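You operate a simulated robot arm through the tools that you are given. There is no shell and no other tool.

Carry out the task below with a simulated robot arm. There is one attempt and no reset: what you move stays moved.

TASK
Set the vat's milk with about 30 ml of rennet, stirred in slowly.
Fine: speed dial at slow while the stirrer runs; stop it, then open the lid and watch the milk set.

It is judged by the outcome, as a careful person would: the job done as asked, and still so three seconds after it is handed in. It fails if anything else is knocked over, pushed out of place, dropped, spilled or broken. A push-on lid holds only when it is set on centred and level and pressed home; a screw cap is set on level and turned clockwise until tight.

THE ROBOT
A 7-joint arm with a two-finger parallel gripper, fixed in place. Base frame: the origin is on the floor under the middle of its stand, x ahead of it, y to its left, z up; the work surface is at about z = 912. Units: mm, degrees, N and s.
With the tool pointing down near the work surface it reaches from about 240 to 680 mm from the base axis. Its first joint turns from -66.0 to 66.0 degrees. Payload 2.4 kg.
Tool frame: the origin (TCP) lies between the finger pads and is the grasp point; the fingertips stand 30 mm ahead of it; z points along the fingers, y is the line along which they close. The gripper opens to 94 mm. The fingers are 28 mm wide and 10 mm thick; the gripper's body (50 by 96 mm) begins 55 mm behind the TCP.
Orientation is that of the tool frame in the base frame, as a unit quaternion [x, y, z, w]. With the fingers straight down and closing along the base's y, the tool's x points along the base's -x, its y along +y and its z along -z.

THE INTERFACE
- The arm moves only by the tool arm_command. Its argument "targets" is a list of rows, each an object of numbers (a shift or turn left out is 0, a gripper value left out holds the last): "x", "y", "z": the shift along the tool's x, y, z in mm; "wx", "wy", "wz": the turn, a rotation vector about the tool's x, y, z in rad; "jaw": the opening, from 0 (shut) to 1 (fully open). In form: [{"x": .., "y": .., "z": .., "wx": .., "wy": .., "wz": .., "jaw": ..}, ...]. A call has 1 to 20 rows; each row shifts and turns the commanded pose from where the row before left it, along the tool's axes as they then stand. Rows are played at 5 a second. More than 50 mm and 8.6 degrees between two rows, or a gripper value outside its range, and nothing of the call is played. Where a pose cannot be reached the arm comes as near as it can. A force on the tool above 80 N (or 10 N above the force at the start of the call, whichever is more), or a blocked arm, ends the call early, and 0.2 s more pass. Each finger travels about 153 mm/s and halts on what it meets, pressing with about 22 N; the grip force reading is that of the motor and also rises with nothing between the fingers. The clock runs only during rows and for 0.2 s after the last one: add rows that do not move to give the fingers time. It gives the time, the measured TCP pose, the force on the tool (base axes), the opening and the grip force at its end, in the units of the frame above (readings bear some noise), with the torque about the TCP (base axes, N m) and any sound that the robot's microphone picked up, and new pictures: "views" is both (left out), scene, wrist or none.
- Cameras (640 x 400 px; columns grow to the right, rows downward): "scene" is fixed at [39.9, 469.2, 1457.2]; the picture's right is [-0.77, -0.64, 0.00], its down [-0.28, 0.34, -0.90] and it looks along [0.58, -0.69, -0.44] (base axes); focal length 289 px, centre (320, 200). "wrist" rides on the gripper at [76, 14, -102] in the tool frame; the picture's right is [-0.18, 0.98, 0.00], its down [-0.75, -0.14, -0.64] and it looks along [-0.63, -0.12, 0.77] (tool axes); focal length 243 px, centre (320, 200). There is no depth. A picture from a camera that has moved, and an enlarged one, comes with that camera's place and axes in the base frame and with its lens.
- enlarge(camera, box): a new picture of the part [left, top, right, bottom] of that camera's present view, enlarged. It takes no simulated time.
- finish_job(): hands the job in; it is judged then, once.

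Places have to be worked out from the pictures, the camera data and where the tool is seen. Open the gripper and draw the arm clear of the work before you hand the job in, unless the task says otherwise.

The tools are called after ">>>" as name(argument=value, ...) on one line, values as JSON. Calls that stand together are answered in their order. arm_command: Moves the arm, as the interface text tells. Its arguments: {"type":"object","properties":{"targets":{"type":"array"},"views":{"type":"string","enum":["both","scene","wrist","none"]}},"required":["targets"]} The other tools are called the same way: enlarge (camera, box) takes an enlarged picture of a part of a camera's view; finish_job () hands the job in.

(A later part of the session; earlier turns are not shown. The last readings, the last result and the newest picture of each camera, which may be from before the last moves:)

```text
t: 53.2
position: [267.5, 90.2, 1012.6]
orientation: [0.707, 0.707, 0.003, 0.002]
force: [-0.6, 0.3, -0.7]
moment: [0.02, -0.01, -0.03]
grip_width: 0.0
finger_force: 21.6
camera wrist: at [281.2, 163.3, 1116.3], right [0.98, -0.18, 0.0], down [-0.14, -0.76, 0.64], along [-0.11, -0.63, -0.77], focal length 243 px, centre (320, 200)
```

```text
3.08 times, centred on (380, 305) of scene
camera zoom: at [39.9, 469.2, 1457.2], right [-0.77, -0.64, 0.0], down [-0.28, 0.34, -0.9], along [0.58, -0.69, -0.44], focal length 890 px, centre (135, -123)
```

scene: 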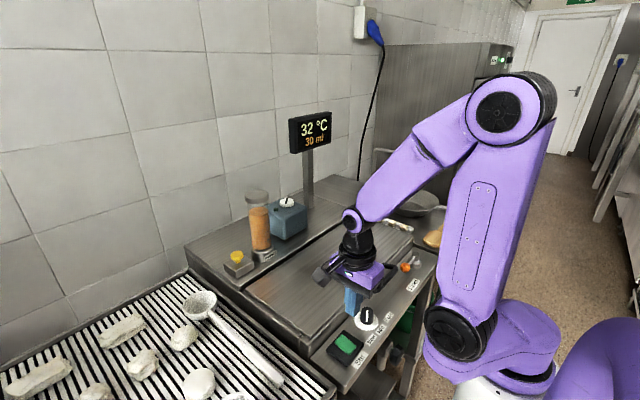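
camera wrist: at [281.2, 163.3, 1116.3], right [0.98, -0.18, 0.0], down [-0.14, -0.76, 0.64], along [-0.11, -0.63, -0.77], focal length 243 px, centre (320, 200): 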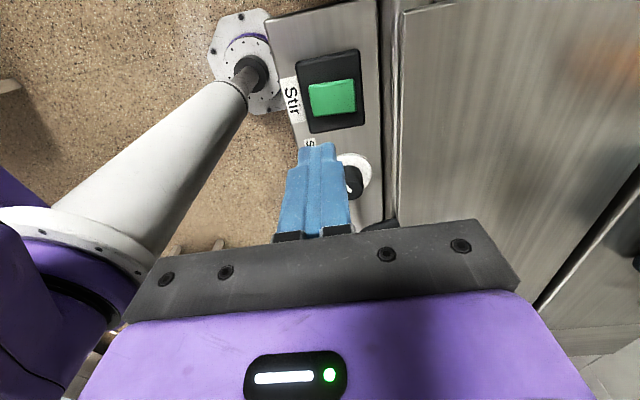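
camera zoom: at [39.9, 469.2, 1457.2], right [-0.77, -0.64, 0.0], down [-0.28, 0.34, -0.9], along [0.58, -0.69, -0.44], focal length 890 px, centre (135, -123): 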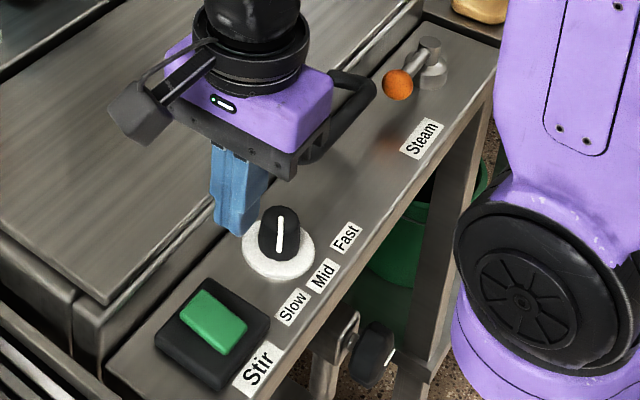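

Stirrer is off, dial at Slow, 30 ml dosed. Next is the lid: I'll move above the handle with the jaw half open and look down at it.

>>> arm_command(targets=[{"x": -38, "y": 7, "z": -4, "jaw": 0.5}, {"x": -38, "y": 7, "z": -4}, {"x": -38, "y": 7, "z": -4}, {"x": -38, "y": 7, "z": -4}, {"x": -38, "y": 4, "z": -4}, {}, {}])

>>> enlarge(camera="wrist", box=[200, 40, 440, 220])

>>> enlarge(camera="scene", box=[320, 200, 440, 330])

```text
t: 54.8
position: [298.1, -100.0, 1030.9]
orientation: [0.707, 0.708, 0.002, 0.0]
force: [-0.1, 0.0, 1.4]
moment: [-0.02, 0.0, 0.03]
grip_width: 46.6
finger_force: 0.0
camera wrist: at [313.5, -26.3, 1133.7], right [0.98, -0.18, 0.0], down [-0.14, -0.76, 0.64], along [-0.12, -0.63, -0.77], focal length 243 px, centre (320, 200)
```

scene: 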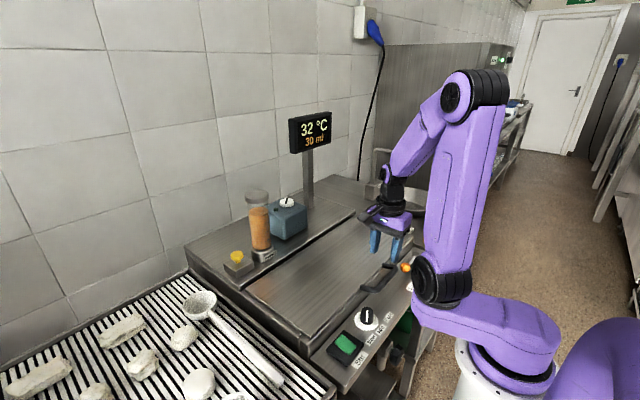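
wrist: 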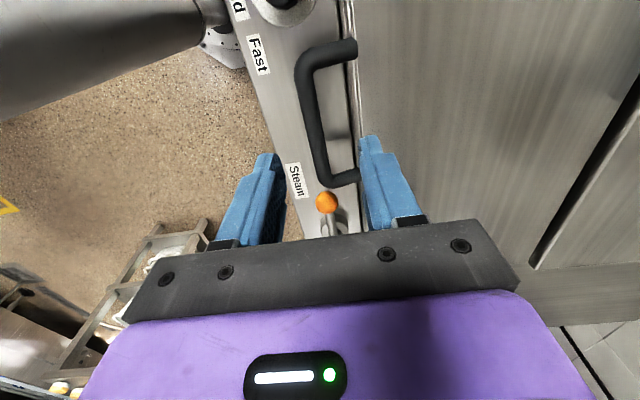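

```text
2.22 times, centred on (320, 130) of wrist
camera zoom: at [313.5, -26.3, 1133.7], right [0.98, -0.18, 0.0], down [-0.14, -0.76, 0.64], along [-0.12, -0.63, -0.77], focal length 539 px, centre (320, 356)
```

zoom: 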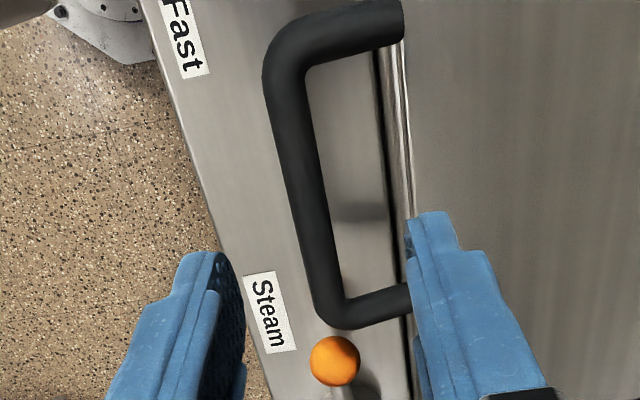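

```text
3.08 times, centred on (380, 265) of scene
camera zoom: at [39.9, 469.2, 1457.2], right [-0.77, -0.64, 0.0], down [-0.28, 0.34, -0.9], along [0.58, -0.69, -0.44], focal length 890 px, centre (135, 0)
```

zoom: 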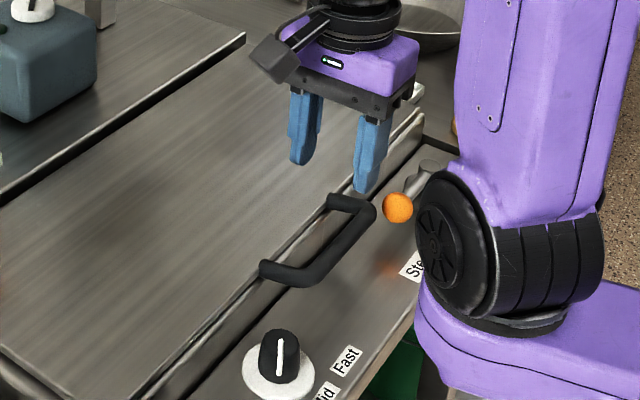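

The handle bar triangulates to x≈295, z≈917, running y≈-66 to -170 with its centre at about -118. The lid edge is about 43 mm behind it. I'll centre over it and descend partway with the jaw at about 36 mm.

>>> arm_command(targets=[{"x": -18, "y": -3, "z": 0, "jaw": 0.38}, {"z": 30}, {"z": 30}, {}, {}])

>>> enlarge(camera="wrist", box=[220, 60, 420, 220])

>>> enlarge(camera="scene", box=[340, 220, 420, 310])

```text
t: 56.0
position: [295.9, -119.4, 974.6]
orientation: [0.707, 0.707, 0.002, 0.001]
force: [-1.2, 0.0, 0.5]
moment: [0.0, 0.01, -0.05]
grip_width: 35.6
finger_force: 0.1
camera wrist: at [310.1, -45.0, 1076.4], right [0.98, -0.18, 0.0], down [-0.14, -0.76, 0.64], along [-0.12, -0.63, -0.77], focal length 243 px, centre (320, 200)
```

scene: 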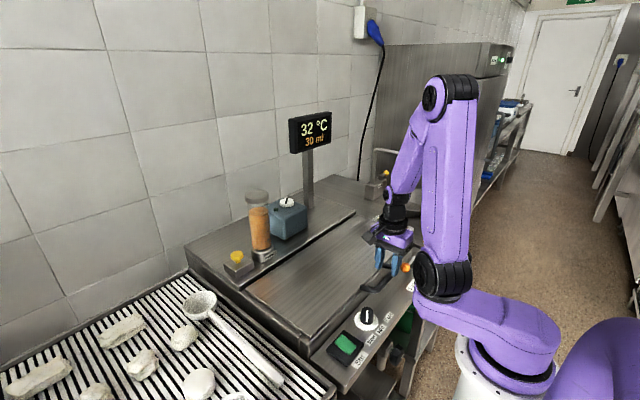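
wrist: 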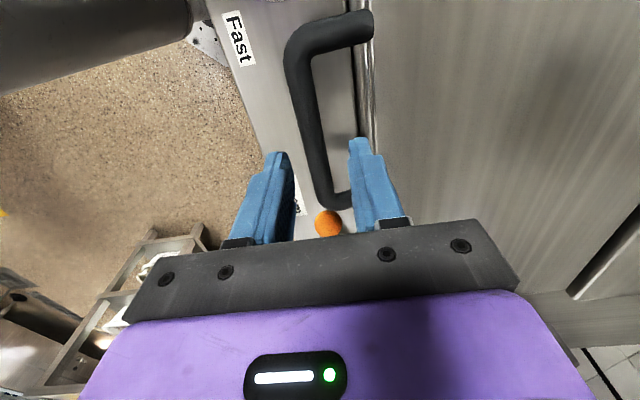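

```text
2.50 times, centred on (320, 140) of wrist
camera zoom: at [310.1, -45.0, 1076.4], right [0.98, -0.18, 0.0], down [-0.14, -0.76, 0.64], along [-0.12, -0.63, -0.77], focal length 606 px, centre (320, 350)
```

zoom: 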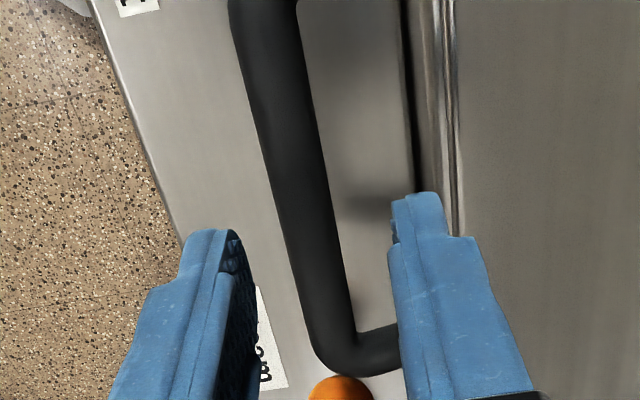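

```text
4.44 times, centred on (380, 265) of scene
camera zoom: at [39.9, 469.2, 1457.2], right [-0.77, -0.64, 0.0], down [-0.28, 0.34, -0.9], along [0.58, -0.69, -0.44], focal length 1285 px, centre (53, -89)
```

zoom: 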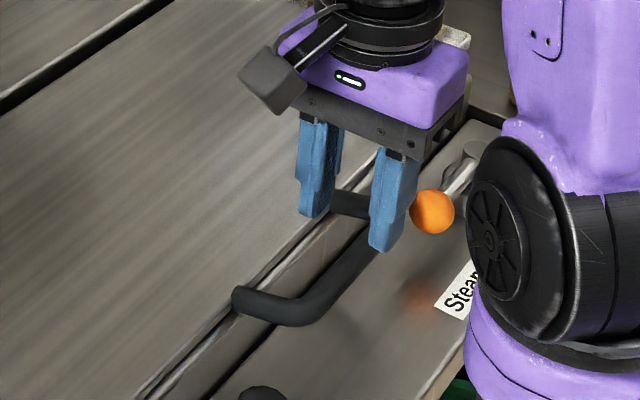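

The bar appears about 4–5 mm toward the robot from the TCP axis, so I'll shift -4 mm in x and descend to straddle it.

>>> arm_command(targets=[{"y": -4}, {"z": 18}, {"z": 17}, {}, {}])

>>> enlarge(camera="wrist", box=[220, 80, 420, 240])

>>> enlarge(camera="scene", box=[340, 220, 420, 310])

```text
t: 57.2
position: [291.4, -117.7, 938.0]
orientation: [0.708, 0.706, 0.002, -0.001]
force: [0.3, -0.7, 0.5]
moment: [0.0, 0.01, 0.0]
grip_width: 35.8
finger_force: 0.1
camera wrist: at [306.5, -44.0, 1040.3], right [0.98, -0.18, 0.0], down [-0.14, -0.76, 0.64], along [-0.12, -0.63, -0.77], focal length 243 px, centre (320, 200)
```

scene: 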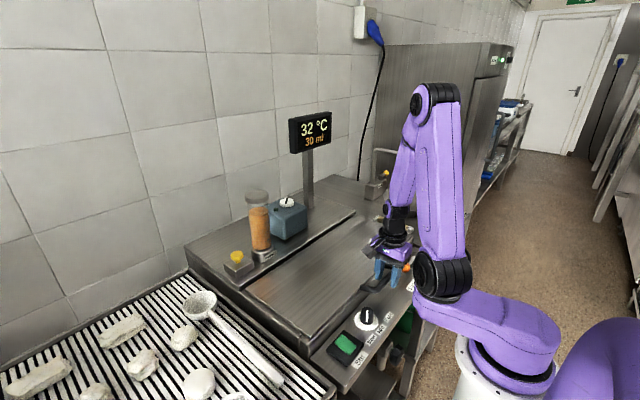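
wrist: 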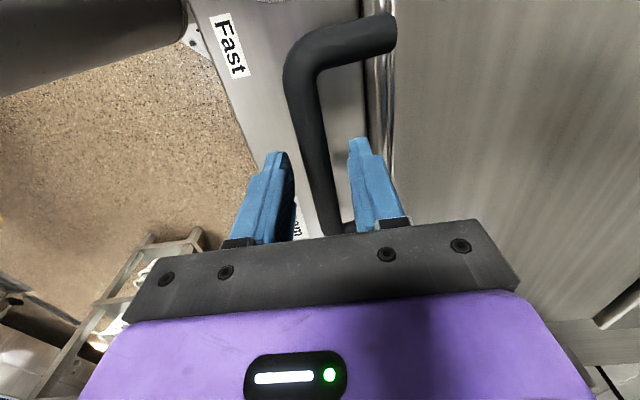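

```text
2.50 times, centred on (320, 160) of wrist
camera zoom: at [306.5, -44.0, 1040.3], right [0.98, -0.18, 0.0], down [-0.14, -0.76, 0.64], along [-0.12, -0.63, -0.77], focal length 606 px, centre (320, 300)
```

zoom: 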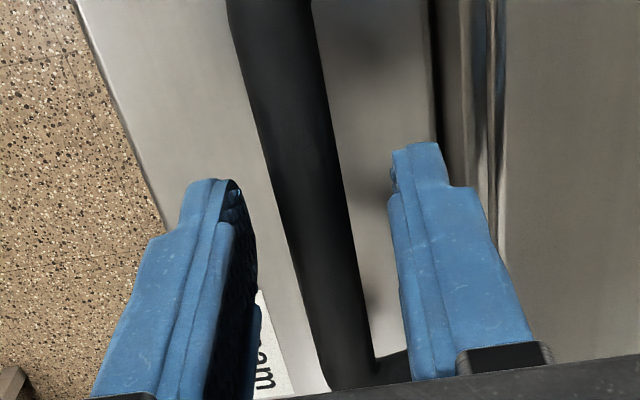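

```text
4.44 times, centred on (380, 265) of scene
camera zoom: at [39.9, 469.2, 1457.2], right [-0.77, -0.64, 0.0], down [-0.28, 0.34, -0.9], along [0.58, -0.69, -0.44], focal length 1285 px, centre (53, -89)
```

zoom: 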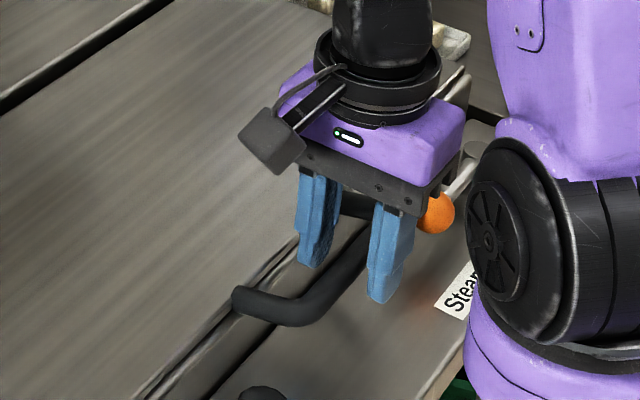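

The bar is nicely centred between the fingers. I'll go down 9 mm more and close on it.

>>> arm_command(targets=[{"y": -1, "z": 9}, {}, {"jaw": 0.25}, {"jaw": 0.15}, {"jaw": 0.08}, {}, {}])

>>> enlarge(camera="wrist", box=[220, 80, 420, 240])

>>> enlarge(camera="scene", box=[340, 220, 420, 310])

```text
t: 58.8
position: [292.8, -119.2, 928.2]
orientation: [0.706, 0.708, 0.003, 0.002]
force: [18.4, 3.3, -1.5]
moment: [-0.47, -0.23, 1.03]
grip_width: 15.4
finger_force: 45.0
camera wrist: at [306.0, -44.4, 1031.2], right [0.98, -0.18, 0.01], down [-0.14, -0.75, 0.64], along [-0.11, -0.63, -0.77], focal length 243 px, centre (320, 200)
```

scene: 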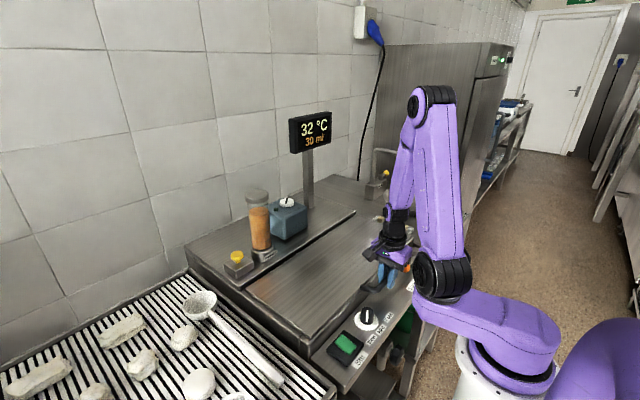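
wrist: 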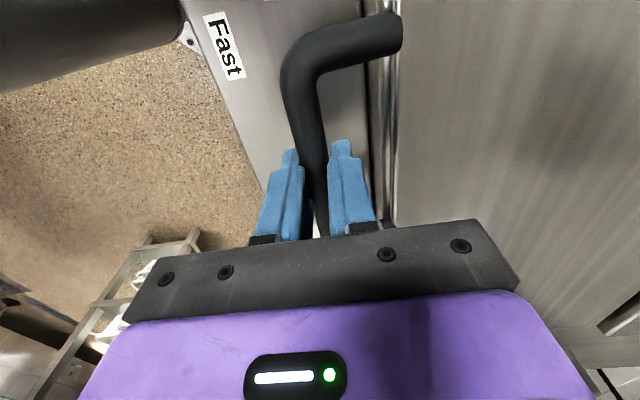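

```text
2.50 times, centred on (320, 160) of wrist
camera zoom: at [306.0, -44.4, 1031.2], right [0.98, -0.18, 0.01], down [-0.14, -0.75, 0.64], along [-0.11, -0.63, -0.77], focal length 606 px, centre (320, 300)
```

zoom: 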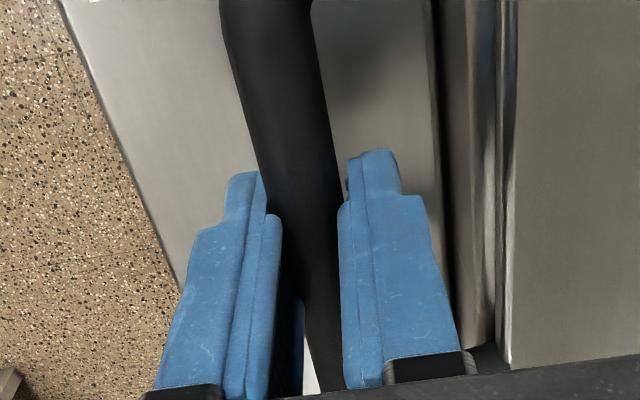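

```text
4.44 times, centred on (380, 265) of scene
camera zoom: at [40.4, 469.3, 1457.2], right [-0.77, -0.64, 0.0], down [-0.28, 0.34, -0.9], along [0.58, -0.69, -0.44], focal length 1285 px, centre (53, -89)
```

zoom: 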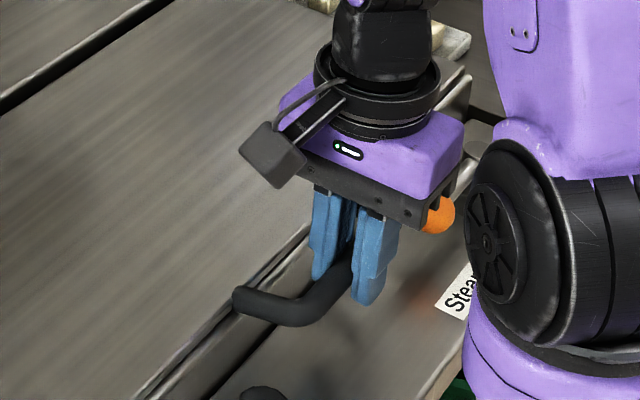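

Gripped at 15 mm with an 18 N side load, so I'll shift 1.5 mm forward to relieve it. Then I'll lift gently about 19 mm along the lid's arc, with the hinge judged near x≈570.

>>> arm_command(targets=[{"y": 1.5}, {}, {"z": -5, "y": 0.3}, {"z": -5, "y": 0.4}, {"z": -5, "y": 0.4}, {"z": -4.5, "y": 0.4}, {}])

>>> enlarge(camera="scene", box=[240, 190, 440, 330])

```text
t: 60.4
position: [293.4, -119.0, 948.0]
orientation: [0.707, 0.707, 0.003, 0.0]
force: [-9.8, -18.7, -2.7]
moment: [-0.01, 0.12, 1.15]
grip_width: 15.8
finger_force: 44.8
camera wrist: at [308.0, -44.7, 1051.5], right [0.98, -0.19, 0.0], down [-0.14, -0.76, 0.64], along [-0.12, -0.63, -0.77], focal length 243 px, centre (320, 200)
```

scene: 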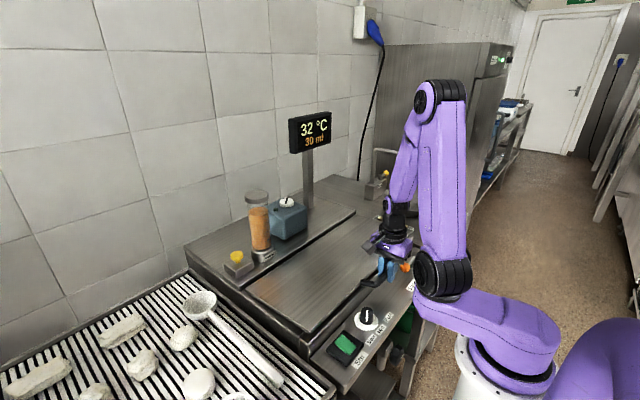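
wrist: 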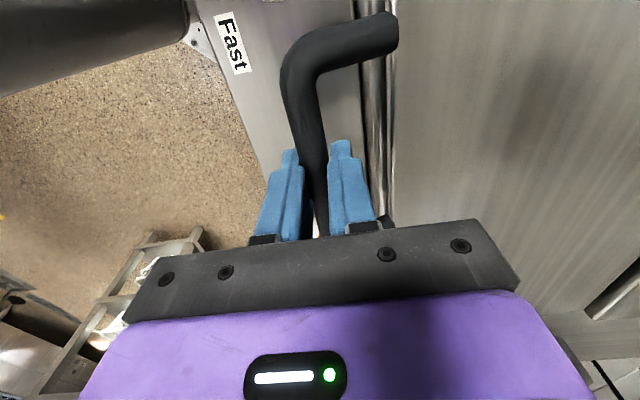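

```text
2.86 times, centred on (340, 260) of scene
camera zoom: at [39.7, 468.7, 1457.4], right [-0.77, -0.64, 0.0], down [-0.28, 0.34, -0.9], along [0.58, -0.69, -0.44], focal length 826 px, centre (263, 29)
```

zoom: 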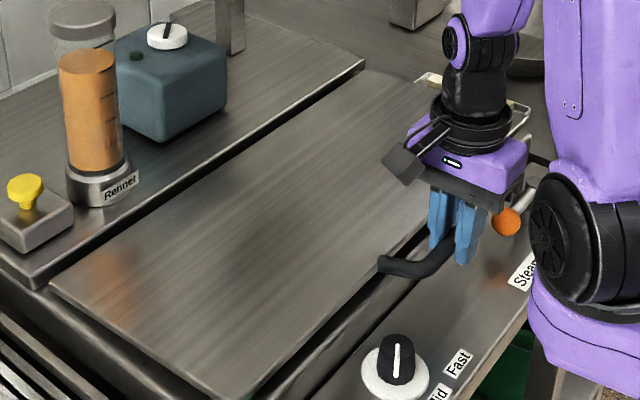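

The lid is lifting and feels light. Small side loads remain (-19 N in y, about 1.1 N·m yaw), so I'll trim the yaw and y slightly and continue along the arc.

>>> arm_command(targets=[{"x": -1, "y": -0.6, "wz": -0.015}, {"z": -6.3, "y": 0.8}, {"z": -6.3, "y": 0.9}, {"z": -6.3, "y": 1.1}, {"z": -6.3, "y": 1.3}, {"z": -6.3, "y": 1.4}, {"z": -6.3, "y": 1.5}, {}])

>>> enlarge(camera="scene", box=[240, 190, 440, 330])

```text
t: 62.2
position: [300.3, -118.8, 986.9]
orientation: [0.702, 0.712, 0.001, -0.001]
force: [-7.7, 1.3, -1.8]
moment: [0.89, 0.17, -0.35]
grip_width: 15.8
finger_force: 44.7
camera wrist: at [313.2, -44.4, 1089.4], right [0.99, -0.17, 0.0], down [-0.13, -0.76, 0.64], along [-0.11, -0.63, -0.77], focal length 243 px, centre (320, 200)
```

scene: 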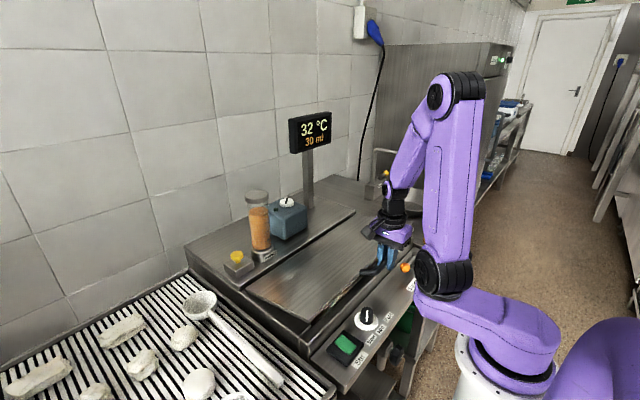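
wrist: 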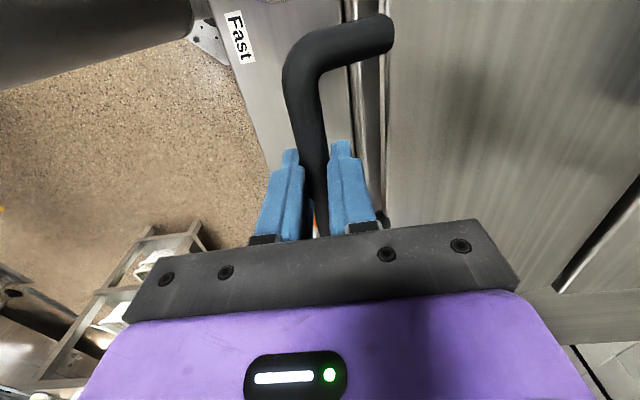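

```text
2.86 times, centred on (340, 260) of scene
camera zoom: at [39.7, 469.2, 1457.2], right [-0.77, -0.64, 0.0], down [-0.28, 0.34, -0.9], along [0.58, -0.69, -0.44], focal length 826 px, centre (263, 29)
```

zoom: 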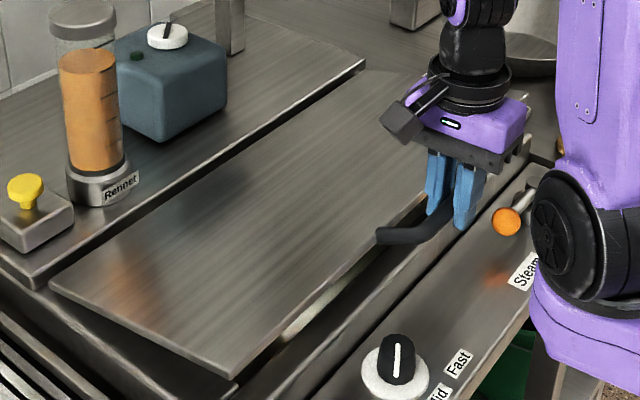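

The lid is swinging on its rear hinge and the forces are low. I'll continue along the arc to about 30°.

>>> arm_command(targets=[{"z": -12, "y": 2.7}, {"z": -11.4, "y": 3.8}, {"z": -11.2, "y": 4.4}, {"z": -11, "y": 4.9}, {"z": -10.8, "y": 5.3}, {"z": -10.6, "y": 5.8}, {"z": -10.3, "y": 6.2}, {}])

>>> enlarge(camera="scene", box=[240, 190, 440, 330])

```text
t: 64.0
position: [329.0, -118.9, 1064.1]
orientation: [0.701, 0.713, 0.001, -0.002]
force: [-33.2, -4.7, 15.6]
moment: [-0.16, 0.6, -0.75]
grip_width: 15.7
finger_force: 44.9
camera wrist: at [344.4, -44.4, 1167.8], right [0.99, -0.17, 0.0], down [-0.13, -0.76, 0.64], along [-0.11, -0.63, -0.77], focal length 243 px, centre (320, 200)
```

scene: 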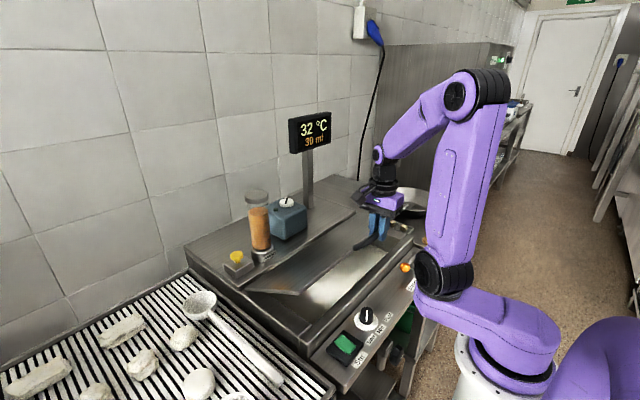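
wrist: 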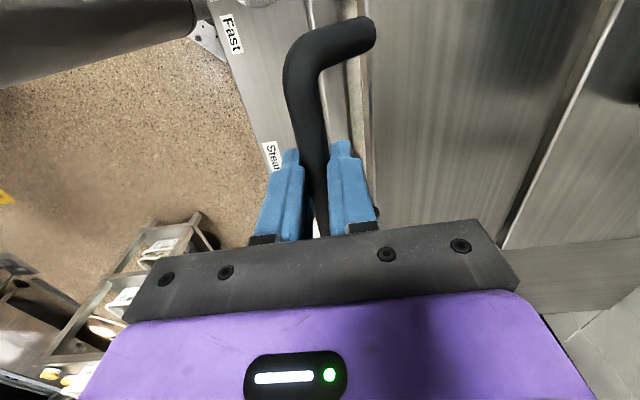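

```text
2.86 times, centred on (340, 260) of scene
camera zoom: at [38.7, 469.1, 1457.3], right [-0.77, -0.64, 0.0], down [-0.28, 0.34, -0.9], along [0.58, -0.69, -0.44], focal length 826 px, centre (263, 29)
```

zoom: 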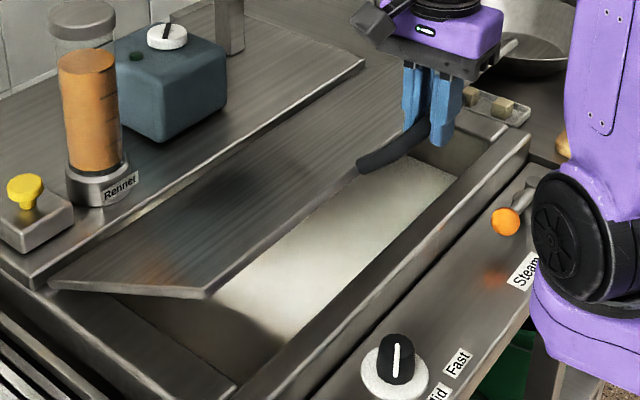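

The lid is at about 28°. The load points outward from the hinge, so the hinge is a bit further back: fitting the measured points gives x≈588, z≈913. I'll follow the corrected arc to about 47°.

>>> arm_command(targets=[{"y": -3}, {"z": -15, "y": 7.5}, {"z": -12.8, "y": 8.5}, {"z": -12.4, "y": 9.2}, {"z": -11.9, "y": 9.8}, {"z": -11.4, "y": 10.4}, {"z": -10.8, "y": 11}, {}])

>>> enlarge(camera="scene", box=[240, 170, 440, 330])

```text
t: 65.8
position: [388.7, -117.9, 1138.8]
orientation: [0.701, 0.713, 0.003, 0.002]
force: [19.3, -5.1, -28.1]
moment: [0.13, -0.3, -1.01]
grip_width: 15.7
finger_force: 44.6
camera wrist: at [401.1, -43.4, 1241.3], right [0.99, -0.17, 0.01], down [-0.13, -0.76, 0.64], along [-0.1, -0.63, -0.77], focal length 243 px, centre (320, 200)
```

scene: 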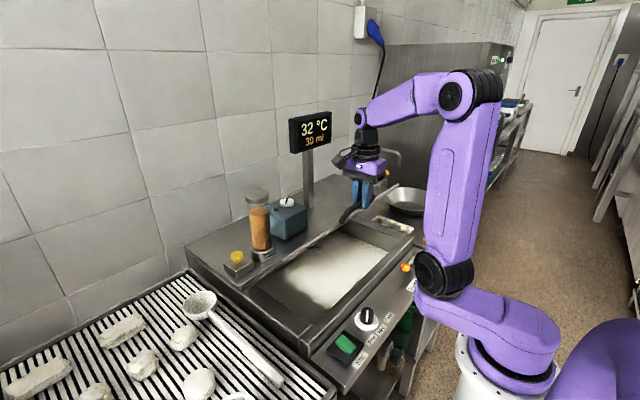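
wrist: 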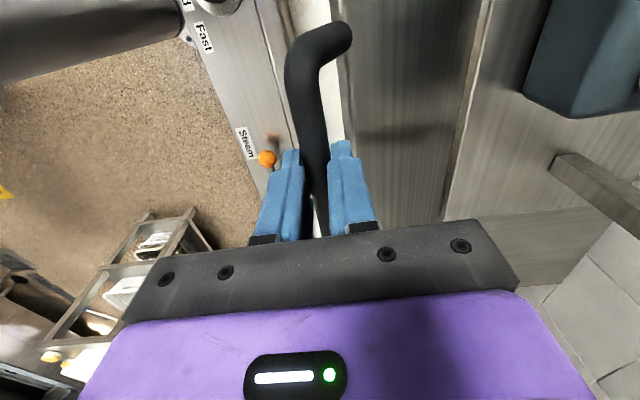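

```text
2.50 times, centred on (340, 250) of scene
camera zoom: at [40.9, 469.0, 1457.3], right [-0.77, -0.64, 0.0], down [-0.28, 0.34, -0.9], along [0.58, -0.69, -0.44], focal length 723 px, centre (270, 75)
```

zoom: 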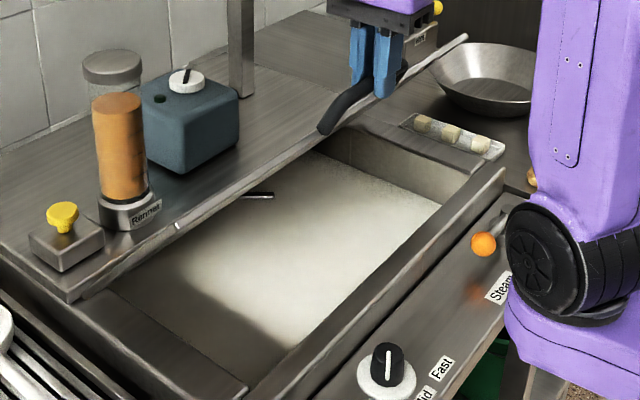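

The milk is visible and the lid is at about 46°. The load now points inward, and refitting all points gives the hinge at x≈578, z≈916 with R≈284. I'll continue on the refined arc to about 64°, tilting the tool gradually forward for reach.

>>> arm_command(targets=[{"y": 2, "z": 2.2}, {"y": 10.9, "z": -9.6, "wx": -0.04}, {"y": 11.85, "z": -8.53, "wx": -0.04}, {"y": 12.53, "z": -7.37, "wx": -0.04}, {"y": 13.13, "z": -6.12, "wx": -0.04}, {"y": 13.65, "z": -4.84, "wx": -0.04}, {"y": 14.09, "z": -3.57, "wx": -0.04}, {}])

>>> enlarge(camera="scene", box=[240, 130, 440, 290])

```text
t: 67.6
position: [460.5, -116.4, 1184.5]
orientation: [0.697, 0.706, 0.088, 0.086]
force: [-4.4, -5.2, 0.1]
moment: [-0.1, 0.27, -1.36]
grip_width: 15.6
finger_force: 44.9
camera wrist: at [448.9, -43.5, 1287.4], right [0.96, -0.17, 0.24], down [-0.28, -0.76, 0.59], along [0.08, -0.63, -0.77], focal length 243 px, centre (320, 200)
```

scene: 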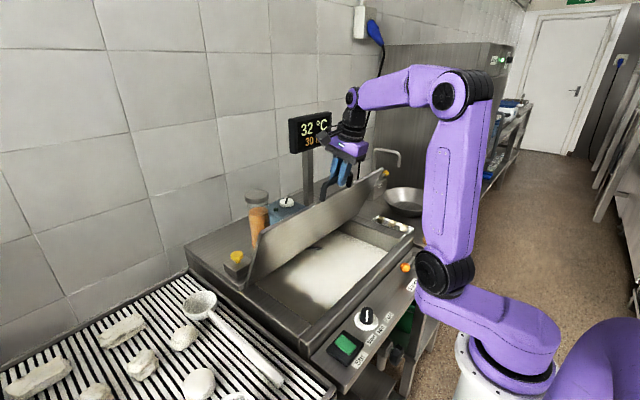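
wrist: 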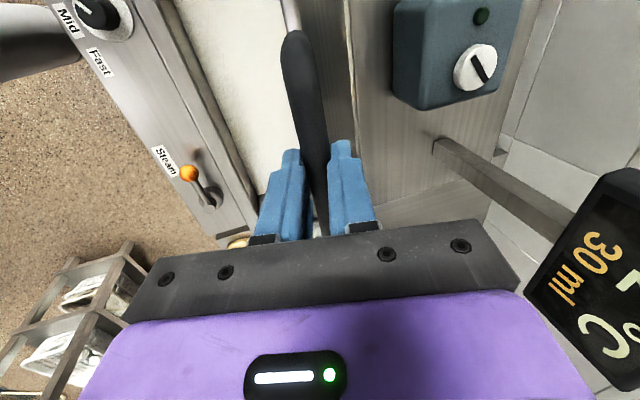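

```text
2.50 times, centred on (340, 210) of scene
camera zoom: at [39.8, 469.1, 1457.3], right [-0.77, -0.64, 0.0], down [-0.28, 0.34, -0.9], along [0.58, -0.69, -0.44], focal length 723 px, centre (270, 175)
```

zoom: 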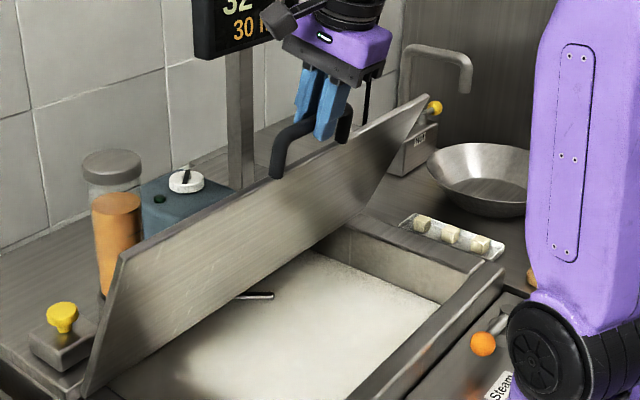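

Loads are near zero and the lid is at about 66°. I'll continue on the same arc to about 81°.

>>> arm_command(targets=[{"y": 14.32, "z": -2.16, "wx": -0.03}, {"y": 14.51, "z": -1.07, "wx": -0.03}, {"y": 14.59, "z": 0.22, "wx": -0.03}, {"y": 14.41, "z": 1.45, "wx": -0.03}, {"y": 14.39, "z": 2.64, "wx": -0.03}, {}])

>>> enlarge(camera="scene", box=[220, 120, 420, 290])

```text
t: 69.0
position: [530.1, -116.4, 1202.6]
orientation: [0.689, 0.697, 0.14, 0.138]
force: [-2.3, -11.7, -4.8]
moment: [-0.22, 0.23, -1.46]
grip_width: 15.7
finger_force: 45.1
camera wrist: at [503.5, -43.2, 1304.2], right [0.91, -0.17, 0.38], down [-0.37, -0.76, 0.54], along [0.19, -0.63, -0.75], focal length 243 px, centre (320, 200)
```

scene: 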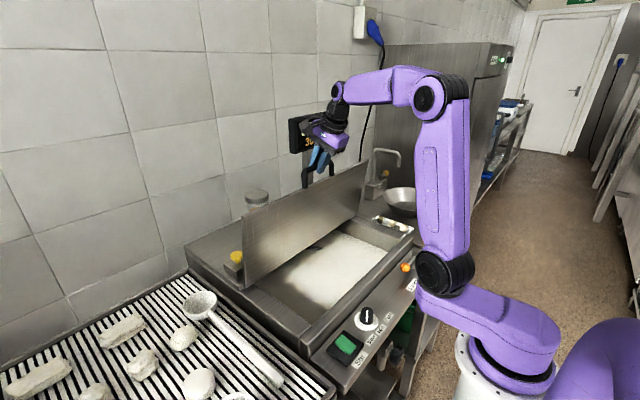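
wrist: 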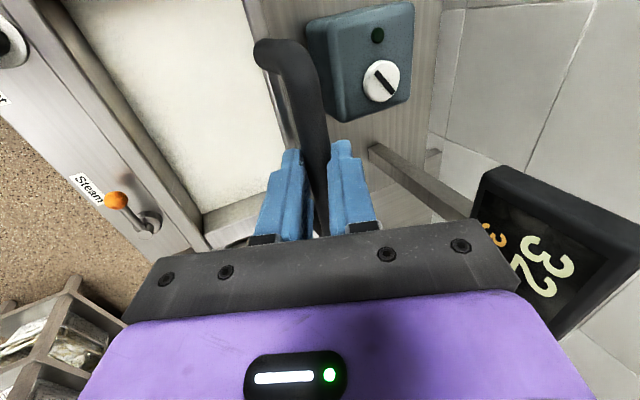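

```text
2.35 times, centred on (320, 205) of scene
camera zoom: at [39.9, 468.8, 1457.4], right [-0.77, -0.64, 0.0], down [-0.28, 0.34, -0.9], along [0.58, -0.69, -0.44], focal length 680 px, centre (320, 188)
```

zoom: 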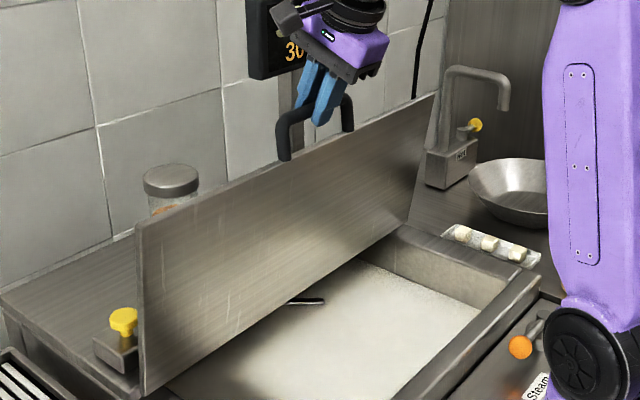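

At about 81° and still smooth. I'll move on carefully to about 87°, watching for an end stop.

>>> arm_command(targets=[{"y": 7.16, "z": 1.9}, {"y": 7.16, "z": 1.9}, {"y": 7.05, "z": 2.3}, {"y": 7.05, "z": 2.3}, {}])

>>> enlarge(camera="scene", box=[220, 120, 420, 290])

```text
t: 70.2
position: [559.9, -116.5, 1206.3]
orientation: [0.689, 0.698, 0.14, 0.135]
force: [-0.9, -13.0, -17.4]
moment: [-0.11, 0.24, -1.36]
grip_width: 16.0
finger_force: 45.1
camera wrist: at [532.8, -43.2, 1307.1], right [0.91, -0.17, 0.37], down [-0.37, -0.76, 0.54], along [0.19, -0.63, -0.76], focal length 243 px, centre (320, 200)
```

scene: 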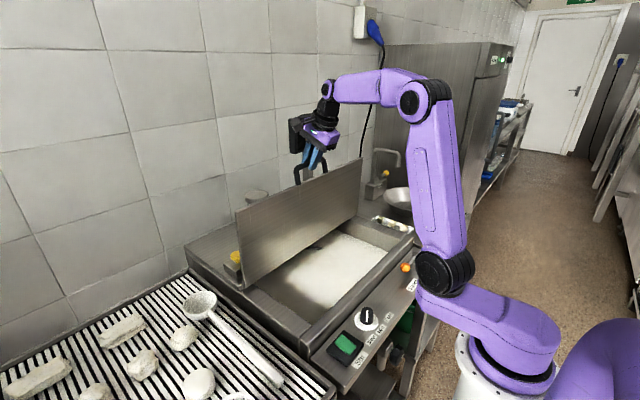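
wrist: 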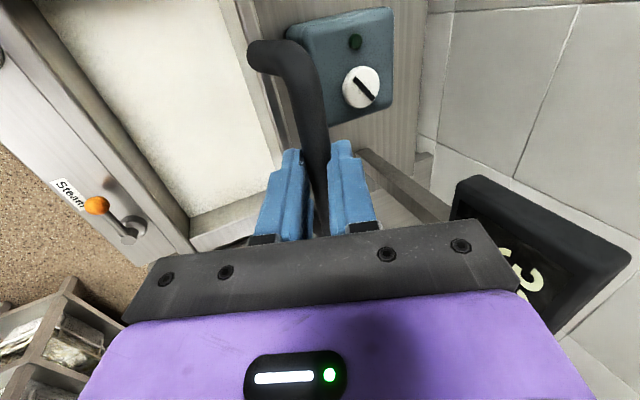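

```text
2.35 times, centred on (320, 205) of scene
camera zoom: at [40.2, 468.7, 1457.4], right [-0.77, -0.64, 0.0], down [-0.28, 0.34, -0.9], along [0.58, -0.69, -0.44], focal length 680 px, centre (320, 188)
```

zoom: 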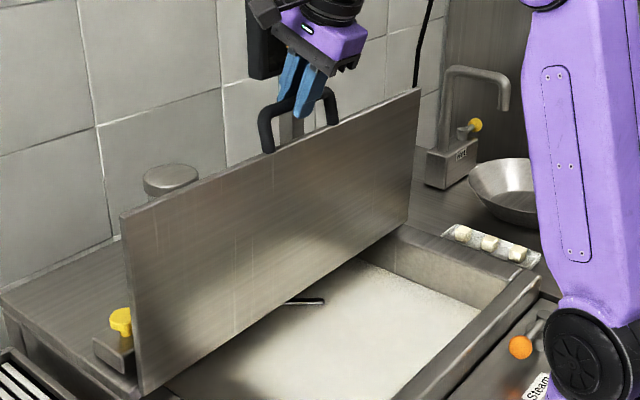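

At about 87° now. I'll trim the slight outward offset and go a few degrees more, to about 90°.

>>> arm_command(targets=[{"y": -0.6, "z": 1.4}, {"y": 6.97, "z": 2.65}, {"y": 6.97, "z": 2.65}, {}])

>>> enlarge(camera="scene", box=[220, 120, 420, 290])

>>> enlarge(camera="wrist", box=[200, 0, 500, 240])

```text
t: 71.2
position: [575.0, -117.5, 1207.4]
orientation: [0.689, 0.698, 0.14, 0.137]
force: [-1.9, -12.8, -4.9]
moment: [0.0, 0.21, -1.39]
grip_width: 15.7
finger_force: 45.4
camera wrist: at [547.9, -43.0, 1307.1], right [0.91, -0.17, 0.38], down [-0.37, -0.76, 0.54], along [0.19, -0.63, -0.75], focal length 243 px, centre (320, 200)
```

scene: 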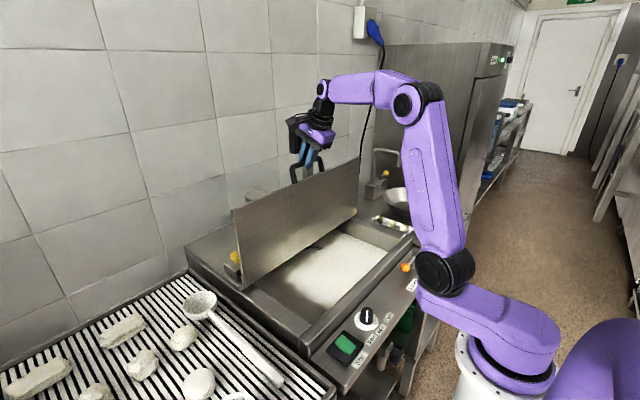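
wrist: 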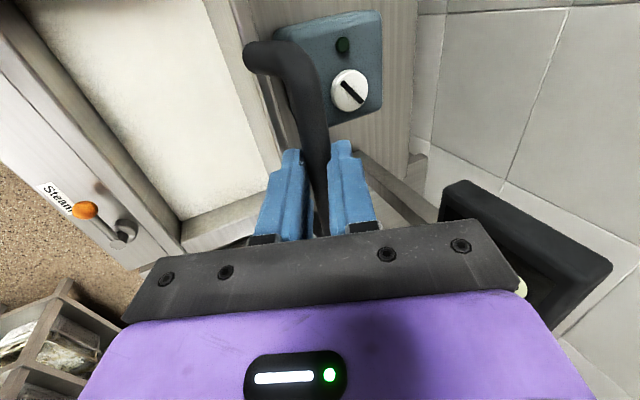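

```text
2.35 times, centred on (320, 205) of scene
camera zoom: at [40.0, 468.7, 1457.4], right [-0.77, -0.64, 0.0], down [-0.28, 0.34, -0.9], along [0.58, -0.69, -0.44], focal length 680 px, centre (320, 188)
```

zoom: 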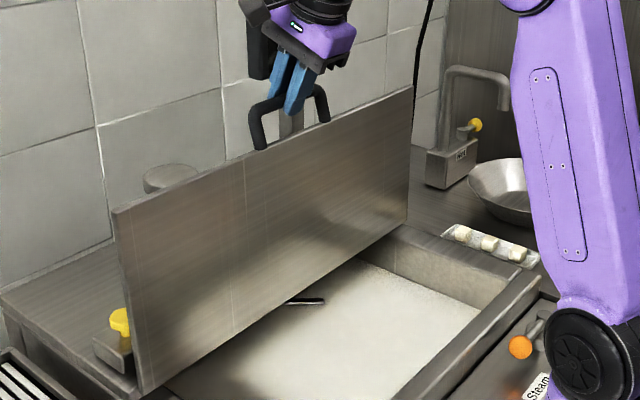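

```text
1.67 times, centred on (350, 120) of wrist
camera zoom: at [547.9, -43.0, 1307.1], right [0.91, -0.17, 0.38], down [-0.37, -0.76, 0.54], along [0.19, -0.63, -0.75], focal length 404 px, centre (270, 333)
```

zoom: 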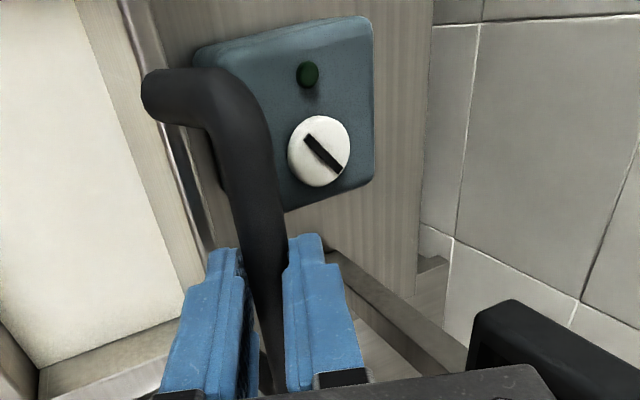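

The lid is vertical with no load on the hand. I'll open the fingers slightly, still caging the bar, to see whether the lid stays by itself.

>>> arm_command(targets=[{"jaw": 0.2}, {"jaw": 0.25}, {}, {}, {}, {}, {}])

>>> enlarge(camera="wrist", box=[200, 0, 500, 240])

>>> enlarge(camera="scene", box=[280, 100, 380, 200])

```text
t: 72.8
position: [574.3, -114.8, 1205.8]
orientation: [0.689, 0.698, 0.14, 0.137]
force: [-0.6, -0.4, -0.6]
moment: [0.02, 0.0, 0.04]
grip_width: 23.5
finger_force: 0.0
camera wrist: at [547.6, -41.8, 1306.8], right [0.91, -0.17, 0.38], down [-0.37, -0.76, 0.54], along [0.19, -0.63, -0.75], focal length 243 px, centre (320, 200)
```

scene: 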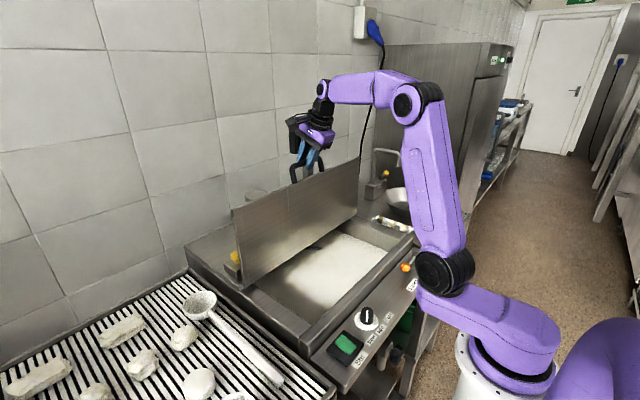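
wrist: 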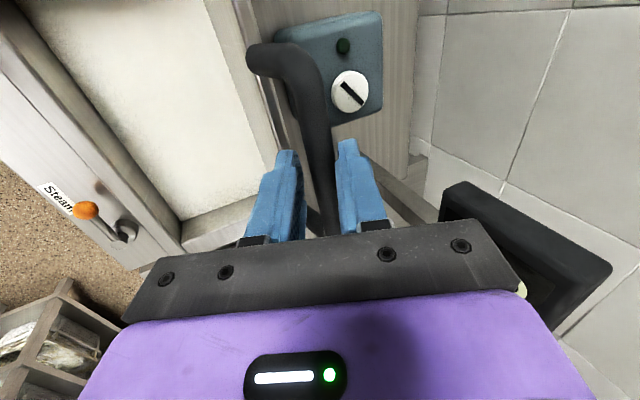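

```text
1.67 times, centred on (350, 120) of wrist
camera zoom: at [547.6, -41.8, 1306.8], right [0.91, -0.17, 0.38], down [-0.37, -0.76, 0.54], along [0.19, -0.63, -0.75], focal length 404 px, centre (270, 333)
```

zoom: 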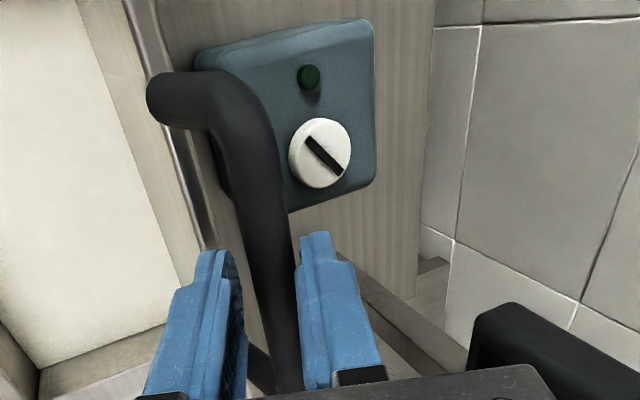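

```text
4.00 times, centred on (330, 150) of scene
camera zoom: at [39.9, 469.2, 1457.2], right [-0.77, -0.64, 0.0], down [-0.28, 0.34, -0.9], along [0.58, -0.69, -0.44], focal length 1157 px, centre (280, 400)
```

zoom: 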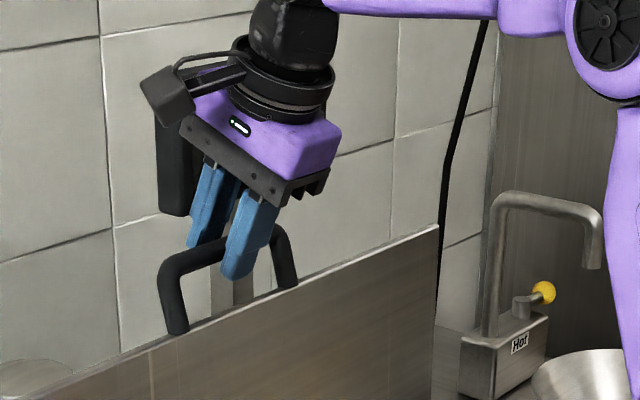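

The bar hasn't moved between the open fingers and the force is zero. I'll open wider, still caging it, and wait a few seconds to see if it drifts.

>>> arm_command(targets=[{"jaw": 0.4}, {"jaw": 0.5}, {}, {}, {}, {}, {}, {}, {}, {}, {}, {}, {}, {}, {}])

>>> enlarge(camera="wrist", box=[200, 0, 500, 240])

>>> enlarge(camera="scene", box=[280, 100, 380, 200])

```text
t: 76.0
position: [574.3, -114.6, 1206.3]
orientation: [0.689, 0.698, 0.14, 0.137]
force: [-0.4, -0.1, 0.4]
moment: [0.04, -0.03, 0.01]
grip_width: 47.2
finger_force: 0.1
camera wrist: at [547.6, -41.8, 1306.8], right [0.91, -0.17, 0.38], down [-0.37, -0.76, 0.54], along [0.19, -0.63, -0.75], focal length 243 px, centre (320, 200)
```

scene: 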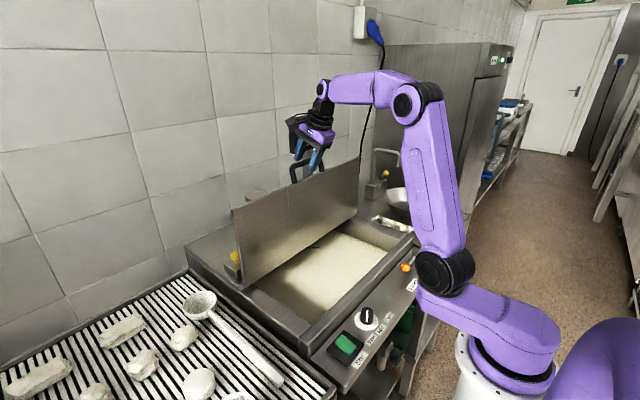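
wrist: 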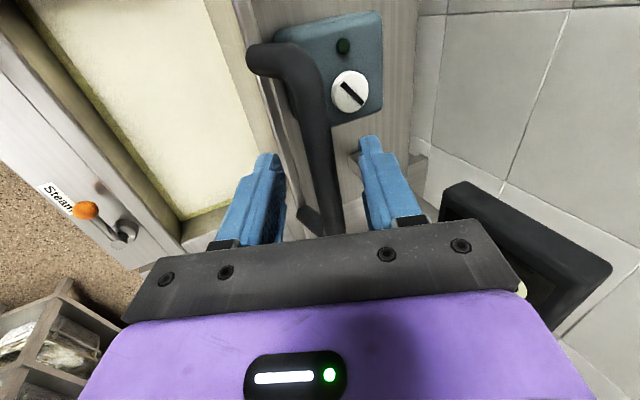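

```text
1.67 times, centred on (350, 120) of wrist
camera zoom: at [547.6, -41.8, 1306.8], right [0.91, -0.17, 0.38], down [-0.37, -0.76, 0.54], along [0.19, -0.63, -0.75], focal length 404 px, centre (270, 333)
```

zoom: 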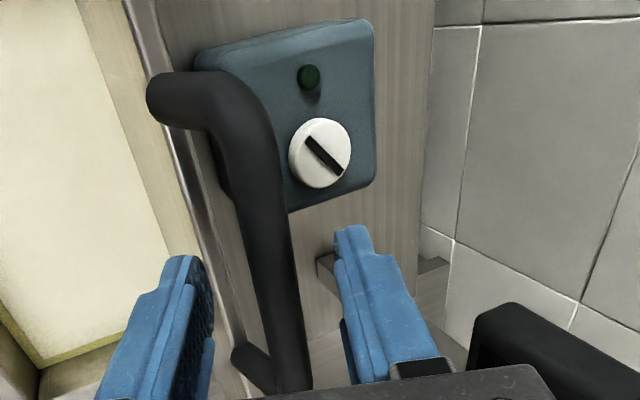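

```text
4.00 times, centred on (330, 150) of scene
camera zoom: at [39.9, 469.2, 1457.2], right [-0.77, -0.64, 0.0], down [-0.28, 0.34, -0.9], along [0.58, -0.69, -0.44], focal length 1157 px, centre (280, 400)
```

zoom: 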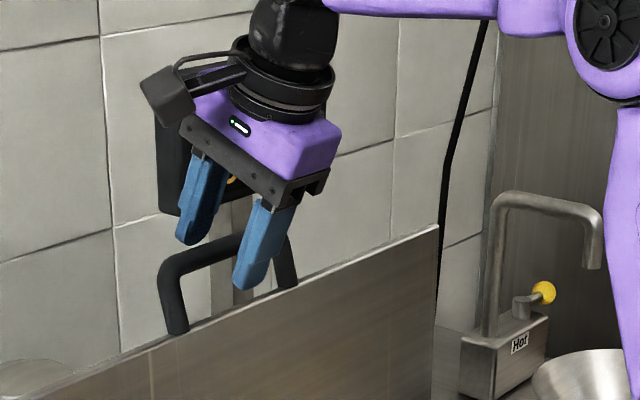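

The lid holds on its own and the milk surface is already turning to curd. I'll back the open fingers off along their own axis, then move away toward the robot.

>>> arm_command(targets=[{"z": -20}, {"z": -20}, {"z": -25}, {"z": -25}, {}, {}])

>>> enlarge(camera="scene", box=[220, 100, 420, 290])

```text
t: 77.4
position: [539.3, -116.4, 1290.9]
orientation: [0.689, 0.698, 0.139, 0.137]
force: [0.2, 0.0, 0.0]
moment: [0.0, 0.0, 0.02]
grip_width: 47.1
finger_force: 0.0
camera wrist: at [511.9, -42.5, 1390.4], right [0.91, -0.17, 0.38], down [-0.37, -0.76, 0.54], along [0.19, -0.63, -0.75], focal length 243 px, centre (320, 200)
```

scene: 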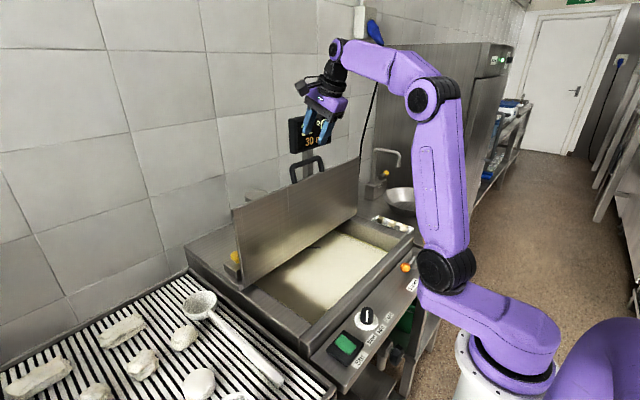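
wrist: 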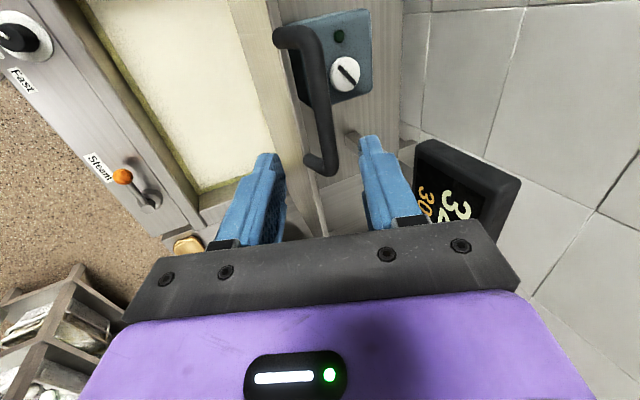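

```text
2.11 times, centred on (320, 195) of scene
camera zoom: at [39.9, 469.2, 1457.2], right [-0.77, -0.64, 0.0], down [-0.28, 0.34, -0.9], along [0.58, -0.69, -0.44], focal length 609 px, centre (320, 210)
```

zoom: 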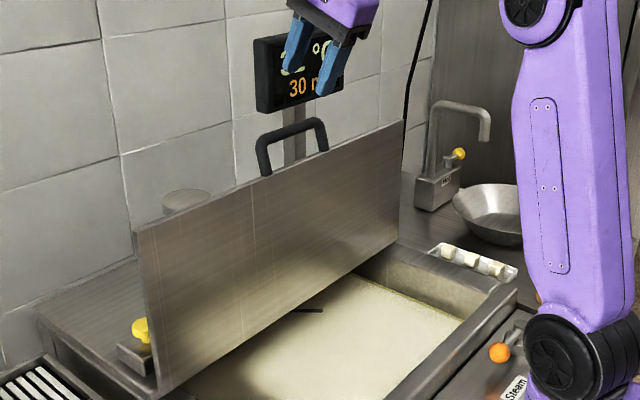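

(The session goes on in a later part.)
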